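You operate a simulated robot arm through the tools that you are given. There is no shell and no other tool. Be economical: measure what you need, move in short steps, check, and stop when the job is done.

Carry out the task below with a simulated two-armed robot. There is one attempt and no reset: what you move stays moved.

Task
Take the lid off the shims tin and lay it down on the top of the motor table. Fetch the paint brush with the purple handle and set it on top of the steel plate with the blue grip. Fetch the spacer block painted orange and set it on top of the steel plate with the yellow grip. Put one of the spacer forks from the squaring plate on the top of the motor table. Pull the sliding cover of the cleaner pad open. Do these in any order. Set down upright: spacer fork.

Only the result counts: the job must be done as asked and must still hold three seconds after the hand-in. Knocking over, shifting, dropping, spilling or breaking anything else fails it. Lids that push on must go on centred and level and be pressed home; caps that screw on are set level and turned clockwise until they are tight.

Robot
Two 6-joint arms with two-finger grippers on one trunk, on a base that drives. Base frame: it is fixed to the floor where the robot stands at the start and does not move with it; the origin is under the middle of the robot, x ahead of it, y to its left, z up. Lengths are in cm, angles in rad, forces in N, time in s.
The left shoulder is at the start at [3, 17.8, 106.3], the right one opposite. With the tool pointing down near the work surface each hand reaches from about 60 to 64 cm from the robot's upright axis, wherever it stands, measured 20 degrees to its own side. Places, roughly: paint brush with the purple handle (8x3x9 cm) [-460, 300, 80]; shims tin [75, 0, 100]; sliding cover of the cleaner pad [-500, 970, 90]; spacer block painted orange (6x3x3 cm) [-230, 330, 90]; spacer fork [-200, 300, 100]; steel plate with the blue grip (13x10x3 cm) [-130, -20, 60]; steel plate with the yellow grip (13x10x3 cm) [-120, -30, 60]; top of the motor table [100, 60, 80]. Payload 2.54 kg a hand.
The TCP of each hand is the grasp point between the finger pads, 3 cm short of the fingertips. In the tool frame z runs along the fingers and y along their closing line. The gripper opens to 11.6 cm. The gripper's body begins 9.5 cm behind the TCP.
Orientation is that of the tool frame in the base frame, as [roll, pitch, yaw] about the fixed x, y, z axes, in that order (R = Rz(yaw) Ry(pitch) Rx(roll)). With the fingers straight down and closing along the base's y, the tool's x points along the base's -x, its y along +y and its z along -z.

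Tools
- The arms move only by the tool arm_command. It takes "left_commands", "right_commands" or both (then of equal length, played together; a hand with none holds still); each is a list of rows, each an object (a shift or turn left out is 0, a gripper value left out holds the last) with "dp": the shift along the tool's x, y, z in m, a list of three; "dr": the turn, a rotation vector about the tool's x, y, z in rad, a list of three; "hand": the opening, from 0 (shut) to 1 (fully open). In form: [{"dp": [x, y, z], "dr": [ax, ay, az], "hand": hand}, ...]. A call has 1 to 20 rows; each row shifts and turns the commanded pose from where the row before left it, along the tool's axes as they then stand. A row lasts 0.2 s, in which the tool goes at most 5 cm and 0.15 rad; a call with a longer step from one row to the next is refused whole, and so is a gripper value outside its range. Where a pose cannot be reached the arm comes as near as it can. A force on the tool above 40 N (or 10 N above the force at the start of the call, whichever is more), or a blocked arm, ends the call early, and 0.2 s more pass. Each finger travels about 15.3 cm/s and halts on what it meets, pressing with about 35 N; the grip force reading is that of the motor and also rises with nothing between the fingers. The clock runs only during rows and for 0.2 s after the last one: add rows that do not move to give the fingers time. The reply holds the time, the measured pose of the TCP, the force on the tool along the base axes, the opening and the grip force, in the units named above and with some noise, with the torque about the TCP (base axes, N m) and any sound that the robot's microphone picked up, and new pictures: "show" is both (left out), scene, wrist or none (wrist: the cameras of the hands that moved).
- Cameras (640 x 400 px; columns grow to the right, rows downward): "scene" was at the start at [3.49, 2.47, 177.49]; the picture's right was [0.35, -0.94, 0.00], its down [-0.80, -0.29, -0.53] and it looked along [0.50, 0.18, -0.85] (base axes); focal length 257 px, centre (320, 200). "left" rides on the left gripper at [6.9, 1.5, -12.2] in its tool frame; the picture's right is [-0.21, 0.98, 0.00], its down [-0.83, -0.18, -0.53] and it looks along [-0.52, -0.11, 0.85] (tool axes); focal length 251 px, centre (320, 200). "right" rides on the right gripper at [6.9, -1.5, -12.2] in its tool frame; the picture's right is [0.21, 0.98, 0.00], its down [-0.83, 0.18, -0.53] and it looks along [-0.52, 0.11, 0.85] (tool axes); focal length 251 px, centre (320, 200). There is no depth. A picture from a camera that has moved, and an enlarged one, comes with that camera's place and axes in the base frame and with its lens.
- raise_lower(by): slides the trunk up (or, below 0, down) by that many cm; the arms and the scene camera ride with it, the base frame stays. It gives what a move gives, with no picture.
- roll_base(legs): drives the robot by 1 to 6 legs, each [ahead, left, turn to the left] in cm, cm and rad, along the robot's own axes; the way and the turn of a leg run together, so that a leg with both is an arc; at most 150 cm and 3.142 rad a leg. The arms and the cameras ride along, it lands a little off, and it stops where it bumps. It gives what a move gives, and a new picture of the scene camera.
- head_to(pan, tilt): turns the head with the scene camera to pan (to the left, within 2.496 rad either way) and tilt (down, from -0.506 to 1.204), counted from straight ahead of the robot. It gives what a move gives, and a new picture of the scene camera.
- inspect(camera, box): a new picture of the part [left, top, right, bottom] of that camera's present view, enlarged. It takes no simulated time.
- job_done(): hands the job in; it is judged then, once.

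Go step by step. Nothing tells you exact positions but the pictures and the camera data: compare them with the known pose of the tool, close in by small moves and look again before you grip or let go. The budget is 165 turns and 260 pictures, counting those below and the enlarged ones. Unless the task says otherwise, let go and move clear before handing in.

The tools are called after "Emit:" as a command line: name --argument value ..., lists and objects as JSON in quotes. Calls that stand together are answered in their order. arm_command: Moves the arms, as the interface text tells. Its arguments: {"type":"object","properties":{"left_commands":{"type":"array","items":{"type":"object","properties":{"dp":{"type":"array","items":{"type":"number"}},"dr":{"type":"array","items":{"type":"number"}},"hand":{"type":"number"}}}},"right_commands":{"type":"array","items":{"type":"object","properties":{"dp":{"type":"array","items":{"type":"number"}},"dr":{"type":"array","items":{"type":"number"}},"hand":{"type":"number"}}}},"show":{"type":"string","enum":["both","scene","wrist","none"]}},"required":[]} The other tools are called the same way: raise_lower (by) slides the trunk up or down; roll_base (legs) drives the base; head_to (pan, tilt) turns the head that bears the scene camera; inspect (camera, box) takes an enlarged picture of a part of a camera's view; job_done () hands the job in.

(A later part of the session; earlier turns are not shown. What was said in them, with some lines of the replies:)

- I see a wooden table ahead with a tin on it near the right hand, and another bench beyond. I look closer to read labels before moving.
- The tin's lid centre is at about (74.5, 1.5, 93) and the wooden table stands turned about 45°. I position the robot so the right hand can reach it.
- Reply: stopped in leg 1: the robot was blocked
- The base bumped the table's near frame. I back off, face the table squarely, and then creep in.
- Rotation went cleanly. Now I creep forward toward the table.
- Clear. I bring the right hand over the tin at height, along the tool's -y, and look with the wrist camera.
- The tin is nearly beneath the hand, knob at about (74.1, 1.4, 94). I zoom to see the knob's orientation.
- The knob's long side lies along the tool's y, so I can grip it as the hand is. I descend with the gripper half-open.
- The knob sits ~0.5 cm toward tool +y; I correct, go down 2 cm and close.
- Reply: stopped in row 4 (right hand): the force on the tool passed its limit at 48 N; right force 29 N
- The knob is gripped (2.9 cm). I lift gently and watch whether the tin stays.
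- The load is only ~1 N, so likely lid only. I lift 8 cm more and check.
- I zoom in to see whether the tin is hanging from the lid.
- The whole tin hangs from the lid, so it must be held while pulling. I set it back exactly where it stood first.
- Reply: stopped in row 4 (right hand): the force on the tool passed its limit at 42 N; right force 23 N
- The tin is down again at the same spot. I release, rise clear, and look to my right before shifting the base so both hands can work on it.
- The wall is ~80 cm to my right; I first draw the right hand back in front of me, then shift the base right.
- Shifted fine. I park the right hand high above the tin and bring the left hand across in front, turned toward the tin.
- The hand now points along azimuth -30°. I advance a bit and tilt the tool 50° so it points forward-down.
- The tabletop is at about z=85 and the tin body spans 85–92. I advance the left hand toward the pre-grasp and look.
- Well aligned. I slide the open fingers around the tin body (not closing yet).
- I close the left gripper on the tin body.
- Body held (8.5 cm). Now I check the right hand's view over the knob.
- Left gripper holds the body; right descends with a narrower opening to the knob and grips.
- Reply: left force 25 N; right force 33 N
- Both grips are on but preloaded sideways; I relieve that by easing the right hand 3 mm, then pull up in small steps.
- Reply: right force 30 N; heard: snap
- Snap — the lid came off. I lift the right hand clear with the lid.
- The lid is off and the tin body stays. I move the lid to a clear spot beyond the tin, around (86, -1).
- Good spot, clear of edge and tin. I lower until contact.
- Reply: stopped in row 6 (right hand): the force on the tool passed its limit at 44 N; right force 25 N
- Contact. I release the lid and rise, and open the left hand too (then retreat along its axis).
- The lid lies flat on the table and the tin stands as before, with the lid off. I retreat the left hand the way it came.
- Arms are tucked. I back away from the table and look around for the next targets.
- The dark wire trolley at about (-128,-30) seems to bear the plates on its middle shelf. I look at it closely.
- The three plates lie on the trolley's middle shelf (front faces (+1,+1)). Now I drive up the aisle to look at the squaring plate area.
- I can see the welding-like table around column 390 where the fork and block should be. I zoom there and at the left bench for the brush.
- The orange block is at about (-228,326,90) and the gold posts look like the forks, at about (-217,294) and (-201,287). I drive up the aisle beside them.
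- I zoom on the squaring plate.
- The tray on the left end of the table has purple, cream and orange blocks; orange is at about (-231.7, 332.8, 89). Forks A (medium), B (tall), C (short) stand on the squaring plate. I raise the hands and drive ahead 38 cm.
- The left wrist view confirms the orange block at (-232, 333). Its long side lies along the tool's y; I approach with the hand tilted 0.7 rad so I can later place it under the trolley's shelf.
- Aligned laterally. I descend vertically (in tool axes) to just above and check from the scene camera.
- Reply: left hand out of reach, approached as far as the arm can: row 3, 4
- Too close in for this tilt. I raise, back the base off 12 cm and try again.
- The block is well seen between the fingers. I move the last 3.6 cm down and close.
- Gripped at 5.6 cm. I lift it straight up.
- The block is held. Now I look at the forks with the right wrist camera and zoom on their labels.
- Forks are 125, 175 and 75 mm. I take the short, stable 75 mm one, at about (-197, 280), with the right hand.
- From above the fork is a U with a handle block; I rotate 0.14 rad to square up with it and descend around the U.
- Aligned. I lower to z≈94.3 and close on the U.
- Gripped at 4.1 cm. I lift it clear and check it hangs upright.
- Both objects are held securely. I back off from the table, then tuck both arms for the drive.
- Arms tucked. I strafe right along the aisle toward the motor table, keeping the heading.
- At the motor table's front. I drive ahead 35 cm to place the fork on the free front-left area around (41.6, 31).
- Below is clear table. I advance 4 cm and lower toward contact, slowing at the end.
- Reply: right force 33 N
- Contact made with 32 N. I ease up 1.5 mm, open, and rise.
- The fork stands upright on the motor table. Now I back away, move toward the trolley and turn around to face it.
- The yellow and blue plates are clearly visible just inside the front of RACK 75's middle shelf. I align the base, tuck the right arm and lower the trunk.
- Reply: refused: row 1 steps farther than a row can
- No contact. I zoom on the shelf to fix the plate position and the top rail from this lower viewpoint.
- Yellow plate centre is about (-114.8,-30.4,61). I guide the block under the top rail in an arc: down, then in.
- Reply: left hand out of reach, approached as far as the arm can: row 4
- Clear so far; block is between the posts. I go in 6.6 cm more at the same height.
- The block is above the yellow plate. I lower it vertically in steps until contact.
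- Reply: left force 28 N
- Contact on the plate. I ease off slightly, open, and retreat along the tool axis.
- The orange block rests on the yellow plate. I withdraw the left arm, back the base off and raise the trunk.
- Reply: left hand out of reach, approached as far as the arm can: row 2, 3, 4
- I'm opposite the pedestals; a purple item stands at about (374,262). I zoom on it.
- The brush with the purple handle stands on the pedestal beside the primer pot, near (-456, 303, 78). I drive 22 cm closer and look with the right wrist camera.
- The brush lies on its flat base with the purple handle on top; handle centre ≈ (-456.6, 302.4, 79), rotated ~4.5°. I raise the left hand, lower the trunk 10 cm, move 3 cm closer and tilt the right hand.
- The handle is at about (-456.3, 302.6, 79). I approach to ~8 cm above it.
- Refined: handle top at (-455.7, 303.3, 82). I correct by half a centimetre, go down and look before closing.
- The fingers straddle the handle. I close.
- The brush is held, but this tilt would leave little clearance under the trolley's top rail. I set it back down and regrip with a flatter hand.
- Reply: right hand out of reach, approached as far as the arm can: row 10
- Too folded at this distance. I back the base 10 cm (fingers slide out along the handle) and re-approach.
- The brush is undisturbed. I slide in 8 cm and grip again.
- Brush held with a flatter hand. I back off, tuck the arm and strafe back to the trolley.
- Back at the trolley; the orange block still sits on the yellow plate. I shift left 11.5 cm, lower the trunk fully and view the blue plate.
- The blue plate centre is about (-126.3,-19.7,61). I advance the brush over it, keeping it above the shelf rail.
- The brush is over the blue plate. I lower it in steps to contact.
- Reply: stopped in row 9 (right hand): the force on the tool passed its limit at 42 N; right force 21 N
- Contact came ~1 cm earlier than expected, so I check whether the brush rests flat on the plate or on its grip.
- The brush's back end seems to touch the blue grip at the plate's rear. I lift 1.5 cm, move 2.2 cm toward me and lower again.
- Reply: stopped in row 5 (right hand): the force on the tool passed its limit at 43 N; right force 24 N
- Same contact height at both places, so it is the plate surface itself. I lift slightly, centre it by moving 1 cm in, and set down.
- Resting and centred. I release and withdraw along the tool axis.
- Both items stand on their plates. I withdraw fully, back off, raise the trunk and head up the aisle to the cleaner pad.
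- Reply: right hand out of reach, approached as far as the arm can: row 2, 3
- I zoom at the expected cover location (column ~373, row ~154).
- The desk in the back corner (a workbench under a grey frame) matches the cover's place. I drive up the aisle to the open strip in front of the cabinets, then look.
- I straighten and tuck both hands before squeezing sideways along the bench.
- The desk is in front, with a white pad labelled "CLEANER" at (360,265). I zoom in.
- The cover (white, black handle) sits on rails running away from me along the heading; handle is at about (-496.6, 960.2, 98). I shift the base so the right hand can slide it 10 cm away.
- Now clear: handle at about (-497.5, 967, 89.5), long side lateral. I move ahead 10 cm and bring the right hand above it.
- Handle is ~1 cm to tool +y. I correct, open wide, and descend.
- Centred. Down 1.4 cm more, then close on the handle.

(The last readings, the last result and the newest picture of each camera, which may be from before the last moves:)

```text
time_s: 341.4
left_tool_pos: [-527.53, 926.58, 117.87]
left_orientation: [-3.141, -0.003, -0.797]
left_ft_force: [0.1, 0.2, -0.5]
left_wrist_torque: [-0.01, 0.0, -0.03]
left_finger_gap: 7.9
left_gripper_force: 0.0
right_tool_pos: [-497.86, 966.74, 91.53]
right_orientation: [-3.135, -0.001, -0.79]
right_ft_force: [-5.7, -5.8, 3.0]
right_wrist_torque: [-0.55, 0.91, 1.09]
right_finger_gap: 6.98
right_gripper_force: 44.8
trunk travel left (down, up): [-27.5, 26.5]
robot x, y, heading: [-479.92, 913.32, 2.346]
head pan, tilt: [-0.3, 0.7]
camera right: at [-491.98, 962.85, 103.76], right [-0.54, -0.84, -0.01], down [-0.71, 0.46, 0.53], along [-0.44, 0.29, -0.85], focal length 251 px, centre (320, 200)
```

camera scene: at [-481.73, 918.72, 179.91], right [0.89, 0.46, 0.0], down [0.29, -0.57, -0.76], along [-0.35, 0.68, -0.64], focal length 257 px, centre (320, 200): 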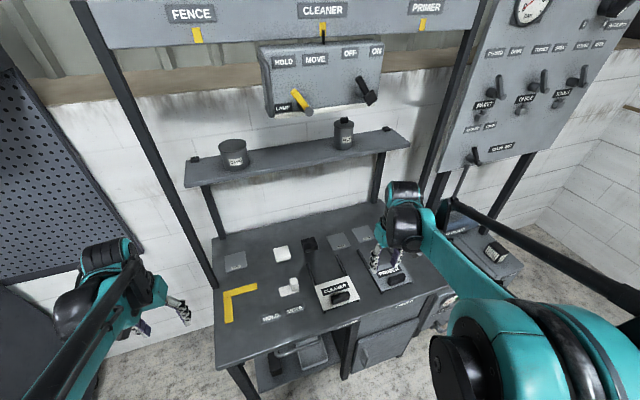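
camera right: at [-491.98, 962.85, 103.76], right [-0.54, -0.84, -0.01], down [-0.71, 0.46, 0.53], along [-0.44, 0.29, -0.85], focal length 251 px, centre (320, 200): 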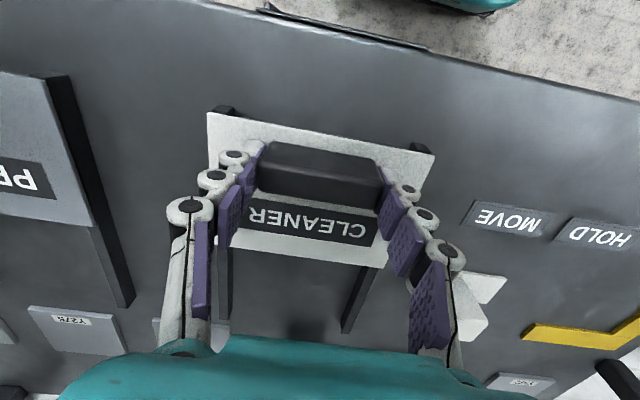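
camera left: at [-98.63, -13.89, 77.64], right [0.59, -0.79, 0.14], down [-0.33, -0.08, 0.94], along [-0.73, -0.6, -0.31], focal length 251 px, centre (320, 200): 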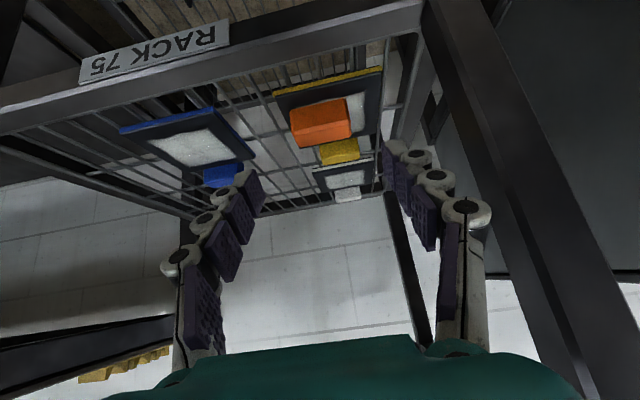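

Gripped (7.0 cm). I slide the cover along its rails, away from me.

Emit:
arm_command --right_commands '[{"dp": [-0.005, 0, 0]}, {"dp": [-0.01, 0, 0]}, {"dp": [-0.01, 0, 0]}, {"dp": [-0.01, 0, 0]}, {"dp": [-0.01, 0, 0]}, {"dp": [-0.01, 0, 0]}, {}]' --show "wrist"

```text
time_s: 343.0
left_tool_pos: [-527.57, 926.68, 117.82]
left_orientation: [3.14, -0.003, -0.795]
left_ft_force: [0.4, 0.4, -0.3]
left_wrist_torque: [0.06, 0.04, -0.01]
left_finger_gap: 7.89
left_gripper_force: 0.1
right_tool_pos: [-501.88, 970.53, 91.41]
right_orientation: [-3.134, 0.0, -0.79]
right_ft_force: [-11.3, -11.7, -6.9]
right_wrist_torque: [-0.56, 0.15, 0.89]
right_finger_gap: 6.94
right_gripper_force: 45.0
trunk travel left (down, up): [-27.5, 26.5]
robot x, y, heading: [-479.54, 913.05, 2.348]
head pan, tilt: [-0.3, 0.7]
camera right: at [-495.97, 966.66, 103.77], right [-0.54, -0.84, -0.01], down [-0.71, 0.46, 0.53], along [-0.44, 0.29, -0.85], focal length 251 px, centre (320, 200)
```

right: 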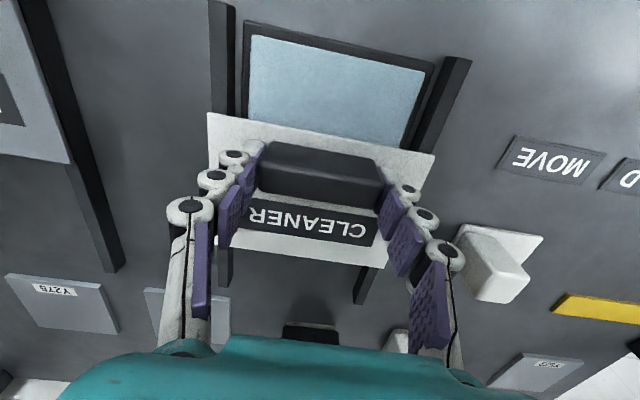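

It slides open, revealing the blue pad. I continue to the end of travel, easing sideways load.

Emit:
arm_command --right_commands '[{"dp": [-0.008, 0.001, 0]}, {"dp": [-0.008, 0.001, 0]}, {"dp": [-0.008, 0.001, 0]}, {"dp": [-0.008, 0, 0]}, {"dp": [-0.008, 0, 0]}, {"dp": [-0.008, 0, 0]}, {}]' --show "wrist"

```text
time_s: 344.6
left_tool_pos: [-527.36, 926.52, 117.88]
left_orientation: [3.141, -0.003, -0.795]
left_ft_force: [0.0, 0.2, 0.4]
left_wrist_torque: [0.0, 0.01, 0.0]
left_finger_gap: 7.88
left_gripper_force: 0.2
right_tool_pos: [-505.37, 973.82, 91.51]
right_orientation: [-3.135, 0.0, -0.792]
right_ft_force: [-4.3, -5.4, 0.3]
right_wrist_torque: [-0.38, -0.45, 0.39]
right_finger_gap: 6.97
right_gripper_force: 44.8
trunk travel left (down, up): [-27.5, 26.5]
robot x, y, heading: [-479.71, 913.2, 2.35]
head pan, tilt: [-0.3, 0.7]
camera right: at [-499.47, 970.0, 103.77], right [-0.54, -0.84, -0.01], down [-0.71, 0.46, 0.53], along [-0.44, 0.3, -0.85], focal length 251 px, centre (320, 200)
```

right: 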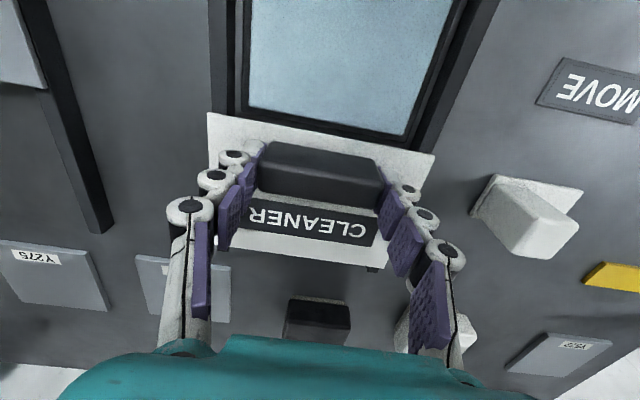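

Nearly all open; a little rail remains. I push on gently until the stop.

Emit:
arm_command --right_commands '[{"dp": [-0.005, 0, 0]}, {"dp": [-0.005, 0, 0]}, {"dp": [-0.004, 0, 0]}, {"dp": [-0.004, 0, 0]}, {}]' --show "wrist"

```text
time_s: 345.5
left_tool_pos: [-527.44, 926.63, 117.77]
left_orientation: [3.141, -0.002, -0.796]
left_ft_force: [-0.1, 0.3, -0.5]
left_wrist_torque: [0.02, 0.0, -0.03]
left_finger_gap: 7.89
left_gripper_force: 0.1
right_tool_pos: [-506.06, 974.41, 91.52]
right_orientation: [-3.136, -0.008, -0.791]
right_ft_force: [5.3, -5.3, -3.2]
right_wrist_torque: [0.03, 0.54, 0.59]
right_finger_gap: 6.95
right_gripper_force: 44.9
trunk travel left (down, up): [-27.5, 26.5]
robot x, y, heading: [-479.72, 912.72, 2.345]
head pan, tilt: [-0.3, 0.7]
stopped in row 4 (right hand): the force on the tool passed its limit at 44 N (the readings are from after the stop); the commanded pose is now the measured one
camera right: at [-500.16, 970.73, 103.83], right [-0.54, -0.84, 0.0], down [-0.72, 0.46, 0.53], along [-0.44, 0.29, -0.85], focal length 251 px, centre (320, 200)
```

right: 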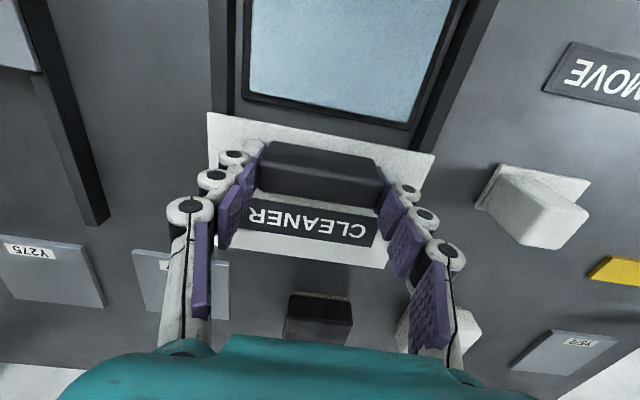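

The stop is reached—fully open. I release gently and rise.

Emit:
arm_command --right_commands '[{"hand": 0.68}, {"hand": 0.73}, {}, {"dp": [0, 0, -0.02]}, {"dp": [0, 0, -0.04]}, {"dp": [0, 0, -0.04]}, {"dp": [0, 0, -0.04]}, {"dp": [0.03, 0, -0.03]}, {"dp": [0.045, 0, 0]}, {"dp": [0.045, 0, 0]}, {}]' --show "both"

Emit:
inspect --camera "scene" --box '[230, 200, 410, 320]'

```text
time_s: 347.9
left_tool_pos: [-527.56, 926.7, 117.71]
left_orientation: [-3.141, -0.003, -0.796]
left_ft_force: [-0.5, 0.7, -0.4]
left_wrist_torque: [-0.04, -0.02, 0.01]
left_finger_gap: 7.9
left_gripper_force: 0.0
right_tool_pos: [-498.16, 965.72, 108.87]
right_orientation: [-3.137, -0.009, -0.79]
right_ft_force: [0.6, 0.1, 0.5]
right_wrist_torque: [0.03, 0.01, 0.02]
right_finger_gap: 8.44
right_gripper_force: 0.1
trunk travel left (down, up): [-27.5, 26.5]
robot x, y, heading: [-480.16, 913.06, 2.347]
head pan, tilt: [-0.3, 0.7]
camera scene: at [-481.73, 918.75, 179.9], right [0.89, 0.46, 0.0], down [0.29, -0.57, -0.76], along [-0.35, 0.68, -0.65], focal length 257 px, centre (320, 200)
camera right: at [-492.32, 962.01, 121.12], right [-0.54, -0.84, 0.0], down [-0.71, 0.46, 0.53], along [-0.44, 0.29, -0.85], focal length 251 px, centre (320, 200)
```

scene: 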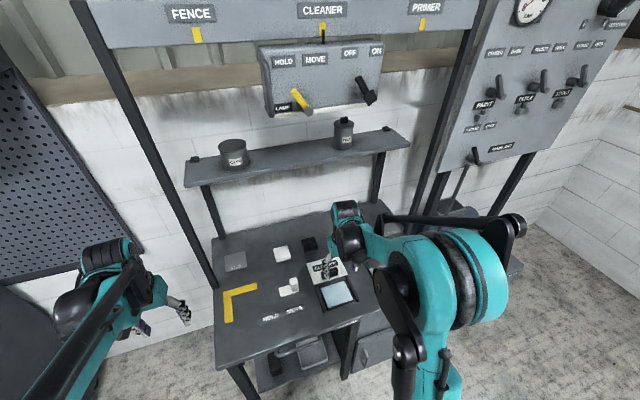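
right: 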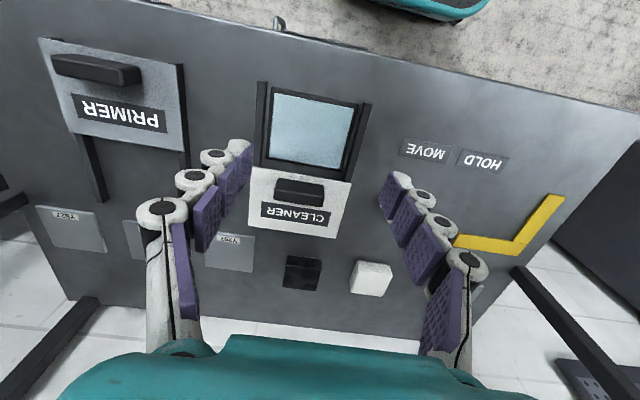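

```text
3.33 times, centred on (320, 260) of scene
camera zoom: at [-481.73, 918.75, 179.9], right [0.89, 0.46, 0.0], down [0.29, -0.57, -0.76], along [-0.35, 0.68, -0.65], focal length 857 px, centre (320, 0)
```

zoom: 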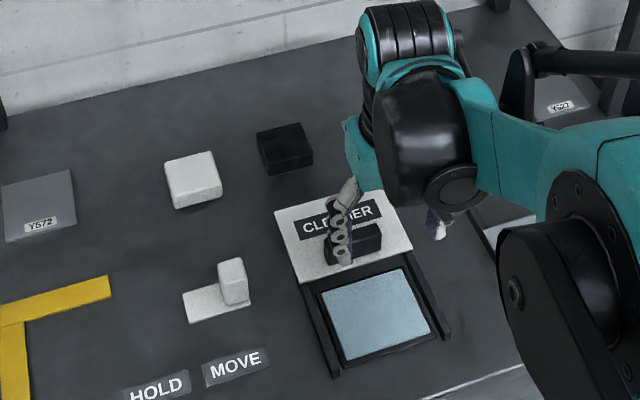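

The cover is fully open with the blue pad exposed, both hands are clear, and I saw each other item resting where I put it when I moved away. I hand the job in.

Emit:
job_done

```text
The job is handed in.
```

I did all five tasks and handed the job in; the result of the judging was not shown to me.

- **Shims tin:** its lid lies flat on the motor table and the tin stands open. On the first try the whole tin came up with the lid. I set it back in place, then held the body with the left hand and pulled the lid off.
- **Paint brush:** it stands on the steel plate with the blue grip.
- **Spacer block:** the orange block rests on the steel plate with the yellow grip.
- **Spacer fork:** the 75 mm fork stands upright on the motor table.
- **Cleaner pad:** the sliding cover is open to its stop and the pad is exposed.

Early on, the base bumped the motor table's frame once while driving in. I saw no sign that anything had moved.
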